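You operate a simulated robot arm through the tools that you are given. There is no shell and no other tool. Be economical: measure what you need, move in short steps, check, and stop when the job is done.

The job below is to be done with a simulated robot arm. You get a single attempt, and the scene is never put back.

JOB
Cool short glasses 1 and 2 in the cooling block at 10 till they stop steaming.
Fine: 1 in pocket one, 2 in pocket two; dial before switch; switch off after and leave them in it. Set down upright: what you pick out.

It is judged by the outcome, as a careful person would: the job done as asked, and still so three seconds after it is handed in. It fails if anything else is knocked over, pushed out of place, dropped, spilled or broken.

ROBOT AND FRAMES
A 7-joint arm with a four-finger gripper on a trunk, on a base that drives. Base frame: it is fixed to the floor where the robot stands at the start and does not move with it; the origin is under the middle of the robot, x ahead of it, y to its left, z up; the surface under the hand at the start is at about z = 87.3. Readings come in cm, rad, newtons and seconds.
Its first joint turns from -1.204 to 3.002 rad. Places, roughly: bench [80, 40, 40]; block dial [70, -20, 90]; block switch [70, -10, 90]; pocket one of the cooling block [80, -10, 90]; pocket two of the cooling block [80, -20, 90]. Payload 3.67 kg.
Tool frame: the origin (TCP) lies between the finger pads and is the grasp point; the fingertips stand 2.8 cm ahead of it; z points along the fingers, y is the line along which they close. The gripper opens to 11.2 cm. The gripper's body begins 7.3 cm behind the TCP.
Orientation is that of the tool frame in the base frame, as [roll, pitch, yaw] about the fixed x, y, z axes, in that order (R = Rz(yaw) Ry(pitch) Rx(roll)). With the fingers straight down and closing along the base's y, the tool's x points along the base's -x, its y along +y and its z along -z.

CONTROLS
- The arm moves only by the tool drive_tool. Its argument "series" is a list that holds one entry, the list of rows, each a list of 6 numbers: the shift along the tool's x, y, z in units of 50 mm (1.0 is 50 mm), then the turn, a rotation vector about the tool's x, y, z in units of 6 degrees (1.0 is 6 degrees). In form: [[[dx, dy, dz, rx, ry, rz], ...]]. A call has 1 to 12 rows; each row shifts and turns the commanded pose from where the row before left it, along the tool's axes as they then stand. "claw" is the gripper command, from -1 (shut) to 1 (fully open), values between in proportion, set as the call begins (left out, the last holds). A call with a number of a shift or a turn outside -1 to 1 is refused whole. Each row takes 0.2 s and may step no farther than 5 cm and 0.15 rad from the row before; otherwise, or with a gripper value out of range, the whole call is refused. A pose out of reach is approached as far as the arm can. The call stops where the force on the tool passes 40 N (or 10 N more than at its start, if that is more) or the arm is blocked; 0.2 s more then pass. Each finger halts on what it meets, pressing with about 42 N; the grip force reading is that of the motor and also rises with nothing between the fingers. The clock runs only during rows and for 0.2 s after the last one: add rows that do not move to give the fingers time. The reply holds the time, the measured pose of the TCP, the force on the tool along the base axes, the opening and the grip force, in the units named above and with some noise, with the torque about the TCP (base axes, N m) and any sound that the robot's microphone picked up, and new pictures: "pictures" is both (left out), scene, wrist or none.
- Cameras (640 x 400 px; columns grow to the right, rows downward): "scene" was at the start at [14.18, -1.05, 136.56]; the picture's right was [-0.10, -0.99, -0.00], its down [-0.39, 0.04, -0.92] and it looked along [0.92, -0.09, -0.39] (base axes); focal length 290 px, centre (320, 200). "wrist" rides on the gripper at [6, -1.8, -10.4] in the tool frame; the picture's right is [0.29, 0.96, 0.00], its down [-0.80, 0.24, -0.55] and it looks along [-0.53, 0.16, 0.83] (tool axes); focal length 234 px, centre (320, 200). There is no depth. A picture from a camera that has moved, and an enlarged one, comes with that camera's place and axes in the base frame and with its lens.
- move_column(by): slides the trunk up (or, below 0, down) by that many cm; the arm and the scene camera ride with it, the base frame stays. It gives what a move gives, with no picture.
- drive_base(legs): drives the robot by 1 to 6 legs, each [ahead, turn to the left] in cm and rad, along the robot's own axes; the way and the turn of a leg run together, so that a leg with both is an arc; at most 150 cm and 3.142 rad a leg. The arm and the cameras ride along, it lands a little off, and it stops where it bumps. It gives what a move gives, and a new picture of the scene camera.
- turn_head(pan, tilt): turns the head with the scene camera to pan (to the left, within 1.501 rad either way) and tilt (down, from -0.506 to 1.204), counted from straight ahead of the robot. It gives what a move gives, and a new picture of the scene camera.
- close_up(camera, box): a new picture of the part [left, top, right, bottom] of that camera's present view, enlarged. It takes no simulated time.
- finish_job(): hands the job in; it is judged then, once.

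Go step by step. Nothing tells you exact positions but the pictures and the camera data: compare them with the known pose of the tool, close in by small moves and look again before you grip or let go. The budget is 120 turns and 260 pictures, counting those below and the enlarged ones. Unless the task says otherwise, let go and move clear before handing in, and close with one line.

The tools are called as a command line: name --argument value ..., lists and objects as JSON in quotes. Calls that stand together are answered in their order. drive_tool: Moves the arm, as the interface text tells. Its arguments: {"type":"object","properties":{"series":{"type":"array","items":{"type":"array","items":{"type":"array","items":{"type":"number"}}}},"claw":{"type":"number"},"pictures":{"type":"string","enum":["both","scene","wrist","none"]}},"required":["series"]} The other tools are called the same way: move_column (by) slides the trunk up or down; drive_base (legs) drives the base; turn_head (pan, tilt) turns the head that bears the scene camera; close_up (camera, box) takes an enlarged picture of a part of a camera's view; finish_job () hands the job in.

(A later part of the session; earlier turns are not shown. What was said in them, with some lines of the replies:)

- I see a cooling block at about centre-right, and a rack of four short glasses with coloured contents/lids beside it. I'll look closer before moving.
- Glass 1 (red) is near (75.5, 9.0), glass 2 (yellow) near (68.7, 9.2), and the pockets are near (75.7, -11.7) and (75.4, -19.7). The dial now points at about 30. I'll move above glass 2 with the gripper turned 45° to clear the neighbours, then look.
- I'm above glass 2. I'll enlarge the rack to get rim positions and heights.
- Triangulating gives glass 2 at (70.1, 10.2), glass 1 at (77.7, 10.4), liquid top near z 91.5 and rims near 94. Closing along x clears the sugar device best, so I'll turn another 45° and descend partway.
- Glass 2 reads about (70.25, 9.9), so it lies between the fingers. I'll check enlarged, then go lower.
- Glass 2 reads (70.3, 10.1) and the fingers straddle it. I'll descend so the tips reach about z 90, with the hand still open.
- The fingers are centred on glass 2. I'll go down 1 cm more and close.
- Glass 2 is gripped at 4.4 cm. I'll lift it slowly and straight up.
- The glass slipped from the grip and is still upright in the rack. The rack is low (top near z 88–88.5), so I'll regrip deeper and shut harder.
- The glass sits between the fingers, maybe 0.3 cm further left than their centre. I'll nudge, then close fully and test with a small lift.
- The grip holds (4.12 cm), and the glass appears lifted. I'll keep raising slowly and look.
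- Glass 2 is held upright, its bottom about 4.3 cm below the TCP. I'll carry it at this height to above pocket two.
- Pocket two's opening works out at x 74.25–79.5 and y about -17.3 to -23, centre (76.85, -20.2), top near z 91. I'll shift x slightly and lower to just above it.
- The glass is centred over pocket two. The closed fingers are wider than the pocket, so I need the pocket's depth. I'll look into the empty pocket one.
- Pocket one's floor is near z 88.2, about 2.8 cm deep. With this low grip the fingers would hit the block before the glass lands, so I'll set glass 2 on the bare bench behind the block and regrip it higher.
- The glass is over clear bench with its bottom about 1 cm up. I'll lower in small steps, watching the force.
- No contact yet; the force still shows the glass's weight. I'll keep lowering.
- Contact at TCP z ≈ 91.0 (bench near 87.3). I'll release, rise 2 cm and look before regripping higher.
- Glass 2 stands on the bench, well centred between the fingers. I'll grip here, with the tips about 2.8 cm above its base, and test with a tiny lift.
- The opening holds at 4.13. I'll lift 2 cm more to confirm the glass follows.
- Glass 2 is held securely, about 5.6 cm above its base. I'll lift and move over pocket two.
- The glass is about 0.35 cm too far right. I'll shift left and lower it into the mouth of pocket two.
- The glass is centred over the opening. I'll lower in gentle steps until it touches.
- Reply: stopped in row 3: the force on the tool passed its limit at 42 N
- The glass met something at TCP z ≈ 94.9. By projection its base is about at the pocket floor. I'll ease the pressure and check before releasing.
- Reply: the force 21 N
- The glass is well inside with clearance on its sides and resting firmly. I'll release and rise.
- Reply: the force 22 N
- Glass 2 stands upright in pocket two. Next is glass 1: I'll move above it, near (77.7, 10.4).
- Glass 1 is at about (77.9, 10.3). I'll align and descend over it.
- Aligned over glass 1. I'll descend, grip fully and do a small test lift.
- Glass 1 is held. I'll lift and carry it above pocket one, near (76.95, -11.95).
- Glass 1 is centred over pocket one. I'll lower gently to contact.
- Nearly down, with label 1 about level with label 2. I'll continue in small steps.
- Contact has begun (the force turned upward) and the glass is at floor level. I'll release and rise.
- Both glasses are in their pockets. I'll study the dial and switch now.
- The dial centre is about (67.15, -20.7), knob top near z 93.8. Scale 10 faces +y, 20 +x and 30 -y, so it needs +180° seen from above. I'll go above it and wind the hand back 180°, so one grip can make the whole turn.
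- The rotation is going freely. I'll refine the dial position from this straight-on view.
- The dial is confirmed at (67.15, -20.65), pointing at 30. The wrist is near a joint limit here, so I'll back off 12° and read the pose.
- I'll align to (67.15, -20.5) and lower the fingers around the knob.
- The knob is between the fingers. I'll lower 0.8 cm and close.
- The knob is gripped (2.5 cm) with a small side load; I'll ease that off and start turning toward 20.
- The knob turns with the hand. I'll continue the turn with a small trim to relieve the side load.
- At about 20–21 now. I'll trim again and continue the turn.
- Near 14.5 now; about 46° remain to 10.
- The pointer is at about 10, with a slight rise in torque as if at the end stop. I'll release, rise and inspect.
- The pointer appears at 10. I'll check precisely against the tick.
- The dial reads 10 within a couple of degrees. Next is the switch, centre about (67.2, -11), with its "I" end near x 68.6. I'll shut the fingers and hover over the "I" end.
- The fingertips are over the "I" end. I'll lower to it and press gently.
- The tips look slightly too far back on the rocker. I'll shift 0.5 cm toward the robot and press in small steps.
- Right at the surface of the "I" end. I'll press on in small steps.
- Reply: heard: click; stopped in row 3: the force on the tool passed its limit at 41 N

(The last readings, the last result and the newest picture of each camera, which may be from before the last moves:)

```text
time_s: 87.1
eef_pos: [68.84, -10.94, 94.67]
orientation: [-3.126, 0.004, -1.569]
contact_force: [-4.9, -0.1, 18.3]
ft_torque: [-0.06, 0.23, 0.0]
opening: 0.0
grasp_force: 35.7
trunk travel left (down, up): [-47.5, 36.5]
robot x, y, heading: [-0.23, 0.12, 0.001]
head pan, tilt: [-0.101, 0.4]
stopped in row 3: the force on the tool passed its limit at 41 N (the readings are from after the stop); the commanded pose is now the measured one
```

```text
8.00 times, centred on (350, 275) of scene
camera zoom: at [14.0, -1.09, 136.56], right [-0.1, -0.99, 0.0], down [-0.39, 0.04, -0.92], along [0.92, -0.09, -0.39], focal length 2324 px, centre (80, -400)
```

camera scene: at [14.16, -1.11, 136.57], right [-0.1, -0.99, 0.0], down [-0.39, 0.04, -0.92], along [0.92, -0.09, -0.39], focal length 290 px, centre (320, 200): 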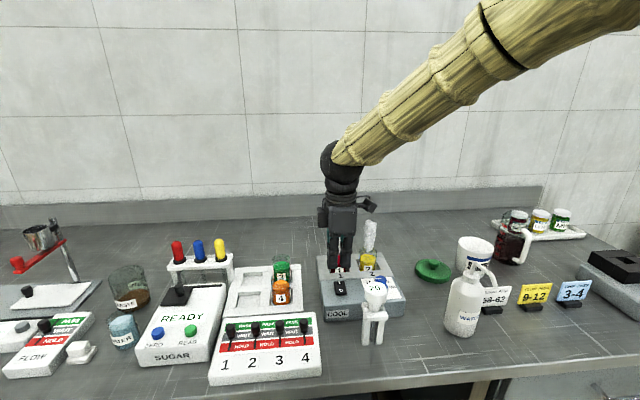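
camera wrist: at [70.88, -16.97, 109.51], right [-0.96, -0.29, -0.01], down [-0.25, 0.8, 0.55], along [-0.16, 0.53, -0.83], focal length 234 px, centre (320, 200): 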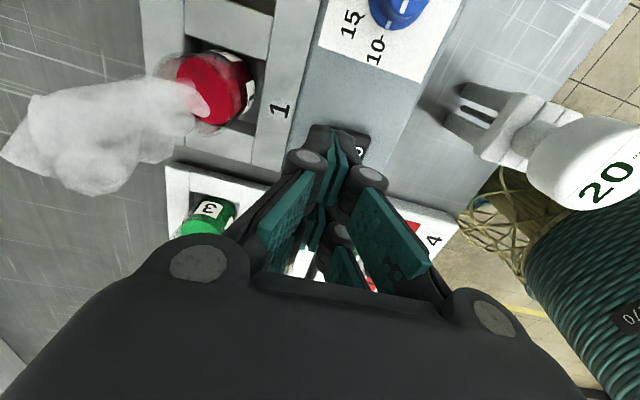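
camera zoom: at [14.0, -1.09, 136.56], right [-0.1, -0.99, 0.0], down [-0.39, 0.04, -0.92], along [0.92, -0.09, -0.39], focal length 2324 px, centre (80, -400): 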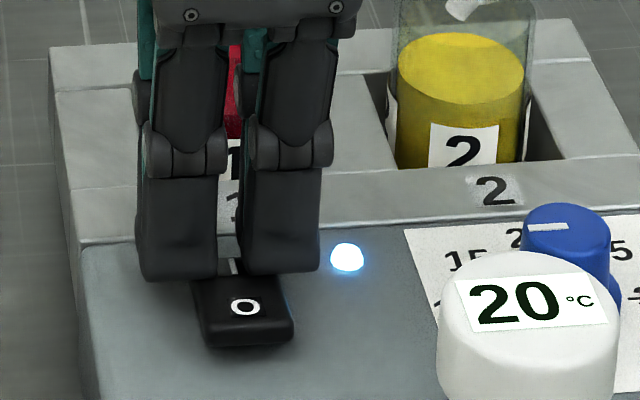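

The switch clicked and a light is on. I'll rise clear and watch the steam.

drive_tool --series '[[[0, 0, -0.3, 0, 0, 0], [0, 0, -0.6, 0, 0, 0], [0, 0, -0.6, 0, 0, 0], [0, 0.1, 0, 0, 0, 0], [0, 0.4, 0, 0, 0, 0], [0, 0.25, 0, 0, 0, 0], [0, 0, 0, 0, 0, 0], [0, 0, 0, 0, 0, 0]]]' --pictures "scene"

close_up --camera "scene" --box '[310, 215, 410, 310]'

```text
time_s: 88.9
eef_pos: [65.02, -10.97, 101.86]
orientation: [-3.131, 0.002, -1.568]
contact_force: [0.8, 0.8, 0.7]
ft_torque: [-0.01, -0.01, -0.01]
opening: 0.03
grasp_force: 35.4
trunk travel left (down, up): [-47.5, 36.5]
robot x, y, heading: [0.06, -0.16, 0.002]
head pan, tilt: [-0.101, 0.4]
camera scene: at [14.19, -1.1, 136.56], right [-0.1, -0.99, 0.0], down [-0.39, 0.04, -0.92], along [0.92, -0.09, -0.39], focal length 290 px, centre (320, 200)
```

scene: 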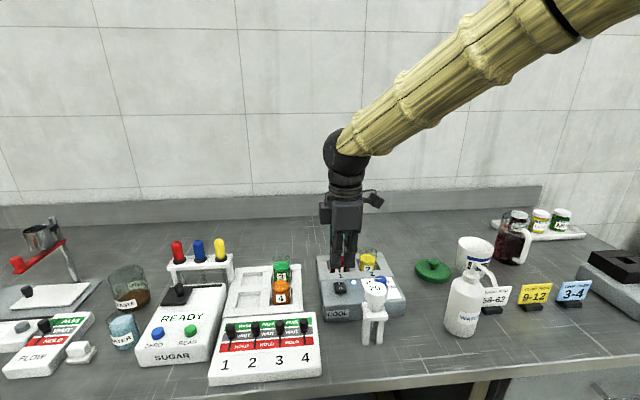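

```text
4.21 times, centred on (360, 262) of scene
camera zoom: at [14.19, -1.1, 136.56], right [-0.1, -0.99, 0.0], down [-0.39, 0.04, -0.92], along [0.92, -0.09, -0.39], focal length 1223 px, centre (152, -63)
```

zoom: 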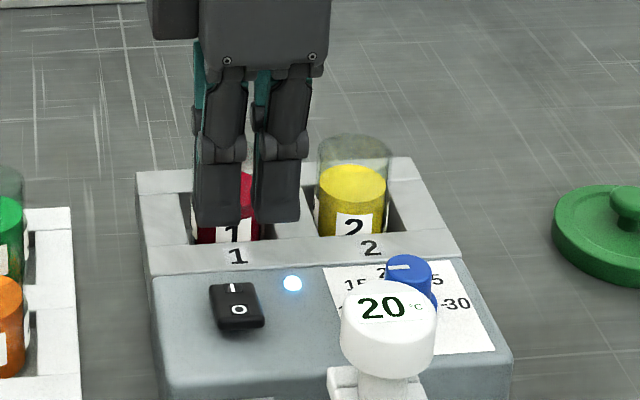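

Glass 2 no longer steams. The hand hides glass 1, so I'll check it with the wrist camera.

close_up --camera "wrist" --box '[0, 0, 400, 250]'

close_up --camera "scene" --box '[325, 215, 385, 280]'

```text
1.60 times, centred on (200, 125) of wrist
camera zoom: at [66.84, -17.02, 112.42], right [-0.96, -0.29, -0.01], down [-0.25, 0.8, 0.55], along [-0.15, 0.53, -0.83], focal length 375 px, centre (512, 320)
```

zoom: 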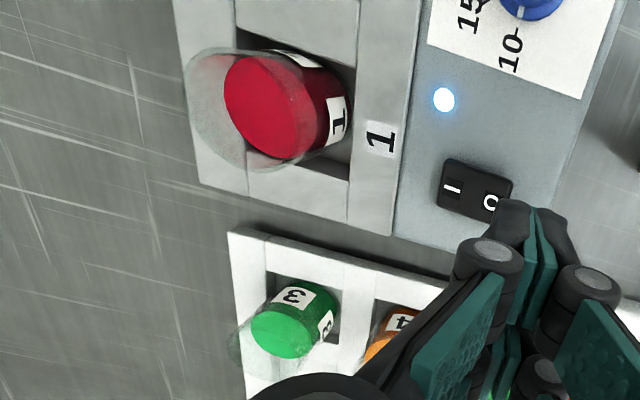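

```text
6.15 times, centred on (355, 248) of scene
camera zoom: at [14.19, -1.1, 136.56], right [-0.1, -0.99, 0.0], down [-0.39, 0.04, -0.92], along [0.92, -0.09, -0.39], focal length 1788 px, centre (105, -92)
```

zoom: 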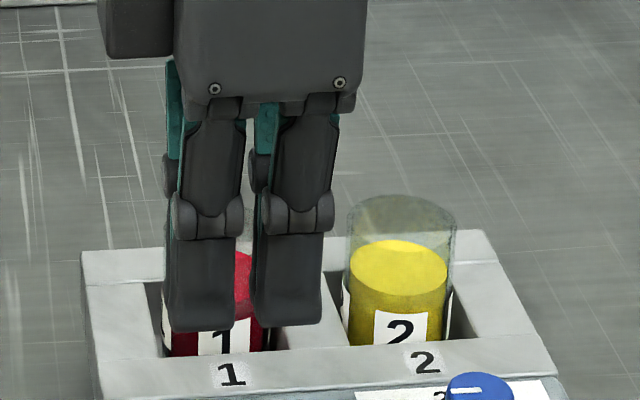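

Neither glass is steaming now. I'll position over the raised "O" end to switch off, and check the glasses once more on the way.

drive_tool --series '[[[0, -0.1, 0.4, 0, 0, 0], [0, 0, 0.6, 0, 0, 0], [0, 0, 0.2, 0, 0, 0], [0, 0, 0.1, 0, 0, 0], [0, 0, 0, 0, 0, 0]]]'

close_up --camera "scene" --box '[320, 220, 400, 300]'

close_up --camera "wrist" --box '[0, 0, 400, 250]'

```text
time_s: 90.1
eef_pos: [65.54, -10.95, 95.43]
orientation: [-3.13, 0.002, -1.568]
contact_force: [0.8, -0.6, -0.2]
ft_torque: [0.01, 0.0, -0.01]
opening: 0.01
grasp_force: 35.6
trunk travel left (down, up): [-47.5, 36.5]
robot x, y, heading: [-0.19, -0.15, -0.001]
head pan, tilt: [-0.101, 0.4]
camera scene: at [14.19, -1.09, 136.56], right [-0.1, -0.99, 0.0], down [-0.39, 0.04, -0.92], along [0.92, -0.09, -0.39], focal length 290 px, centre (320, 200)
camera wrist: at [67.48, -17.0, 105.9], right [-0.96, -0.29, -0.01], down [-0.25, 0.8, 0.55], along [-0.15, 0.53, -0.83], focal length 234 px, centre (320, 200)
```

scene: 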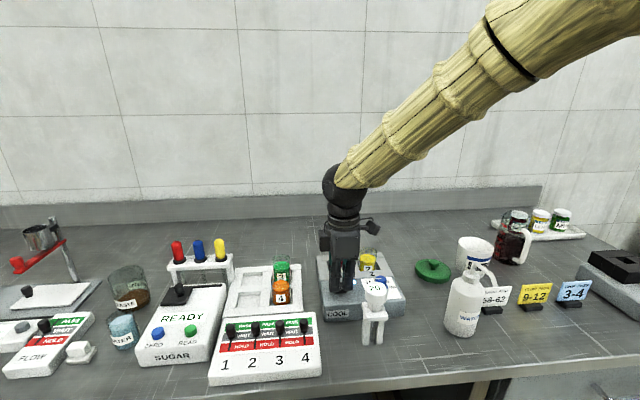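
wrist: 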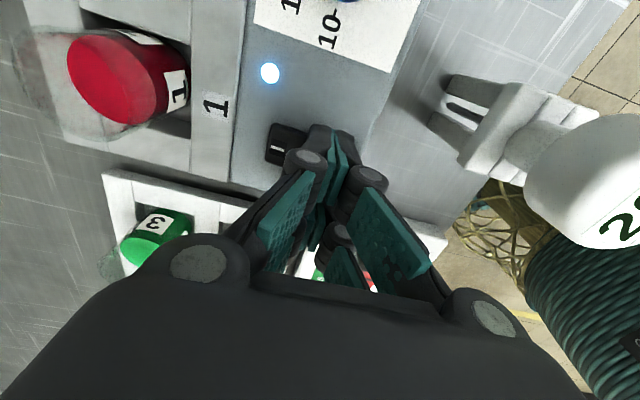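

```text
5.00 times, centred on (360, 260) of scene
camera zoom: at [14.19, -1.09, 136.56], right [-0.1, -0.99, 0.0], down [-0.39, 0.04, -0.92], along [0.92, -0.09, -0.39], focal length 1452 px, centre (120, -100)
```

zoom: 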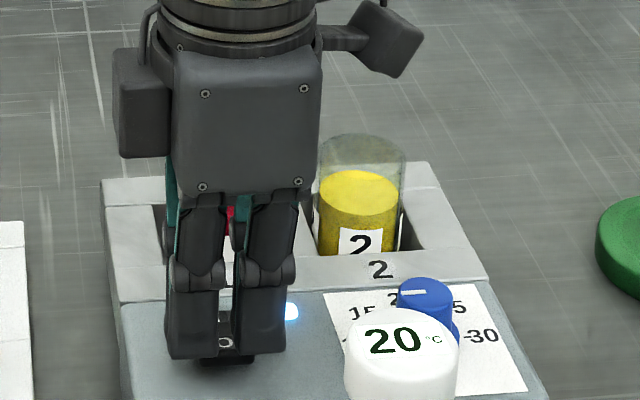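

```text
1.60 times, centred on (200, 125) of wrist
camera zoom: at [67.48, -17.0, 105.9], right [-0.96, -0.29, -0.01], down [-0.25, 0.8, 0.55], along [-0.15, 0.53, -0.83], focal length 375 px, centre (512, 320)
```

zoom: 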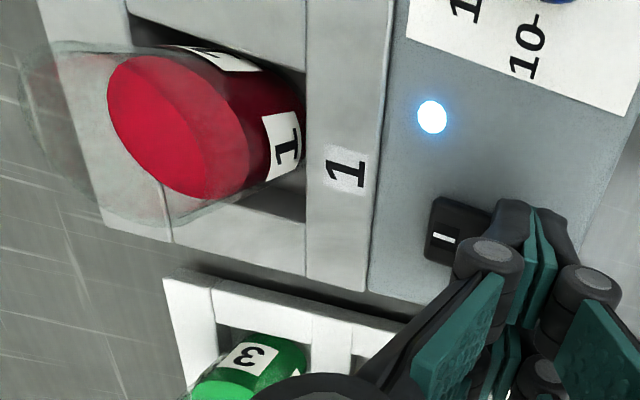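

Both glasses are confirmed steam-free and the fingertips are over the "O" end. I'll press it in small steps until it clicks.

drive_tool --series '[[[0, 0, 0.05, 0, 0, 0], [0, 0, 0.04, 0, 0, 0], [0, 0, 0, 0, 0, 0]]]' --pictures "none"

drive_tool --series '[[[0, 0, 0.03, 0, 0, 0], [0, 0, 0.02, 0, 0, 0], [0, 0, 0, 0, 0, 0]]]' --pictures "none"

close_up --camera "scene" --box '[320, 220, 400, 300]'

```text
time_s: 90.9
eef_pos: [65.61, -11.02, 95.12]
orientation: [-3.132, 0.002, -1.568]
contact_force: [-0.2, -0.4, 0.1]
ft_torque: [-0.02, -0.02, 0.0]
opening: 0.01
grasp_force: 35.9
trunk travel left (down, up): [-47.5, 36.5]
robot x, y, heading: [-0.1, 0.38, 0.003]
head pan, tilt: [-0.101, 0.4]
```

```text
time_s: 91.7
eef_pos: [65.51, -10.99, 94.79]
orientation: [-3.131, 0.0, -1.568]
contact_force: [1.5, 0.8, 0.2]
ft_torque: [0.03, 0.0, -0.02]
opening: 0.0
grasp_force: 35.7
trunk travel left (down, up): [-47.5, 36.5]
robot x, y, heading: [-0.1, -0.13, 0.004]
head pan, tilt: [-0.101, 0.4]
heard: click
```

```text
5.00 times, centred on (360, 260) of scene
camera zoom: at [14.19, -1.09, 136.56], right [-0.1, -0.99, 0.0], down [-0.39, 0.04, -0.92], along [0.92, -0.09, -0.39], focal length 1452 px, centre (120, -100)
```

zoom: 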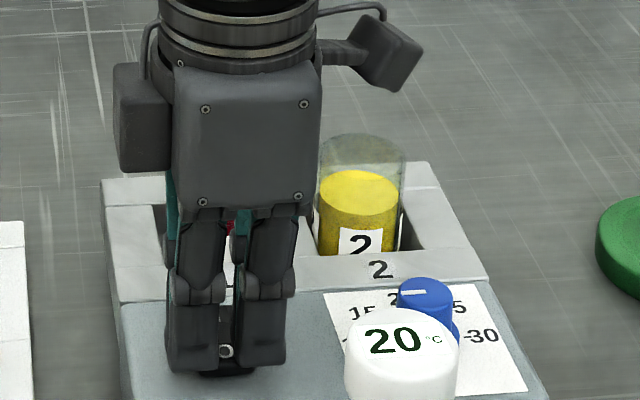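

It clicked and the light is out. I'll rise clear and check everything.

drive_tool --series '[[[0, 0, -0.3, 0, 0, 0], [0, 0, -0.7, 0, 0, 0], [0, 0, -0.9, 0, 0, 0], [0, 0, -0.9, 0, 0, 0], [-0.5, 0.2, -0.5, 0, 0, 0], [-0.7, 0.3, 0, 0, 0, 0], [-0.7, 0.3, 0, 0, 0, 0], [0, 0, 0, 0, 0, 0], [0, 0, 0, 0, 0, 0]]]' --pictures "scene"

close_up --camera "scene" --box '[310, 215, 410, 310]'

```text
time_s: 93.7
eef_pos: [61.39, -1.55, 111.24]
orientation: [-3.132, 0.0, -1.569]
contact_force: [0.4, -0.3, -0.2]
ft_torque: [0.0, -0.01, 0.0]
opening: 0.0
grasp_force: 35.8
trunk travel left (down, up): [-47.5, 36.5]
robot x, y, heading: [0.25, 0.4, 0.002]
head pan, tilt: [-0.101, 0.4]
camera scene: at [14.18, -1.04, 136.57], right [-0.1, -0.99, 0.0], down [-0.39, 0.04, -0.92], along [0.92, -0.09, -0.39], focal length 290 px, centre (320, 200)
```

scene: 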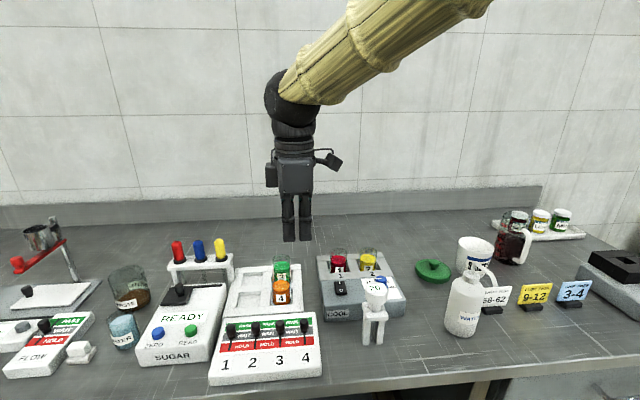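

```text
4.21 times, centred on (360, 262) of scene
camera zoom: at [14.18, -1.04, 136.57], right [-0.1, -0.99, 0.0], down [-0.39, 0.04, -0.92], along [0.92, -0.09, -0.39], focal length 1223 px, centre (152, -63)
```

zoom: 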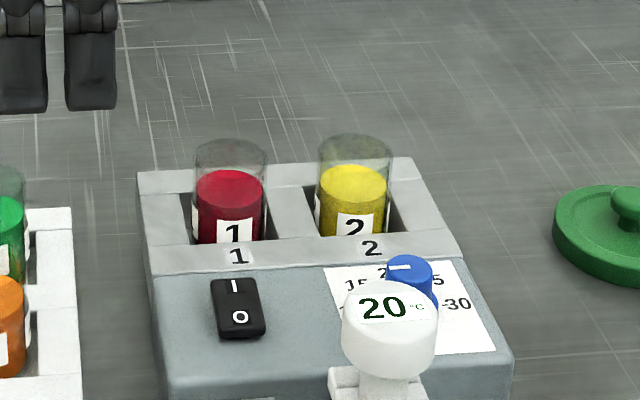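

The switch is off and both glasses stand upright, steam-free. I'll wait briefly to be sure the steam doesn't return.

drive_tool --series '[[[0, 0, 0, 0, 0, 0], [0, 0, 0, 0, 0, 0], [0, 0, 0, 0, 0, 0], [0, 0, 0, 0, 0, 0], [0, 0, 0, 0, 0, 0], [0, 0, 0, 0, 0, 0], [0, 0, 0, 0, 0, 0], [0, 0, 0, 0, 0, 0], [0, 0, 0, 0, 0, 0], [0, 0, 0, 0, 0, 0], [0, 0, 0, 0, 0, 0], [0, 0, 0, 0, 0, 0]]]' --pictures "scene"

```text
time_s: 96.3
eef_pos: [61.42, -1.61, 111.13]
orientation: [-3.13, 0.002, -1.567]
contact_force: [-0.3, 0.2, -0.1]
ft_torque: [-0.01, -0.01, 0.0]
opening: 0.0
grasp_force: 35.8
trunk travel left (down, up): [-47.5, 36.5]
robot x, y, heading: [0.06, -0.23, -0.003]
head pan, tilt: [-0.101, 0.4]
camera scene: at [14.19, -1.09, 136.56], right [-0.1, -0.99, 0.0], down [-0.39, 0.04, -0.92], along [0.92, -0.09, -0.39], focal length 290 px, centre (320, 200)
```

scene: 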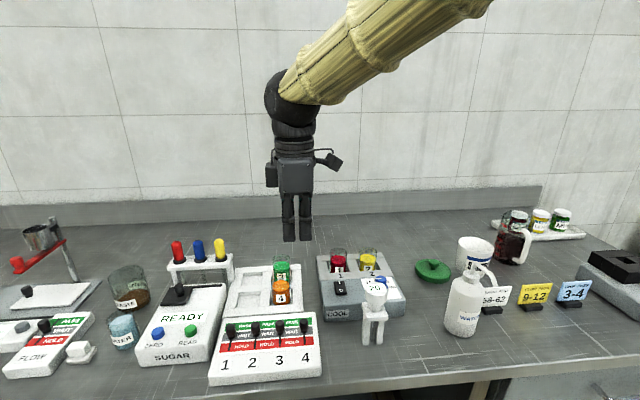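

No steam has returned and everything else is in place, so I'm handing in.

finish_job

```text
The job is handed in.
```

Glasses 1 and 2 have stopped steaming and stand upright in pockets one and two of the cooling block; I set the dial to 10 before switching on, and the block is now off.
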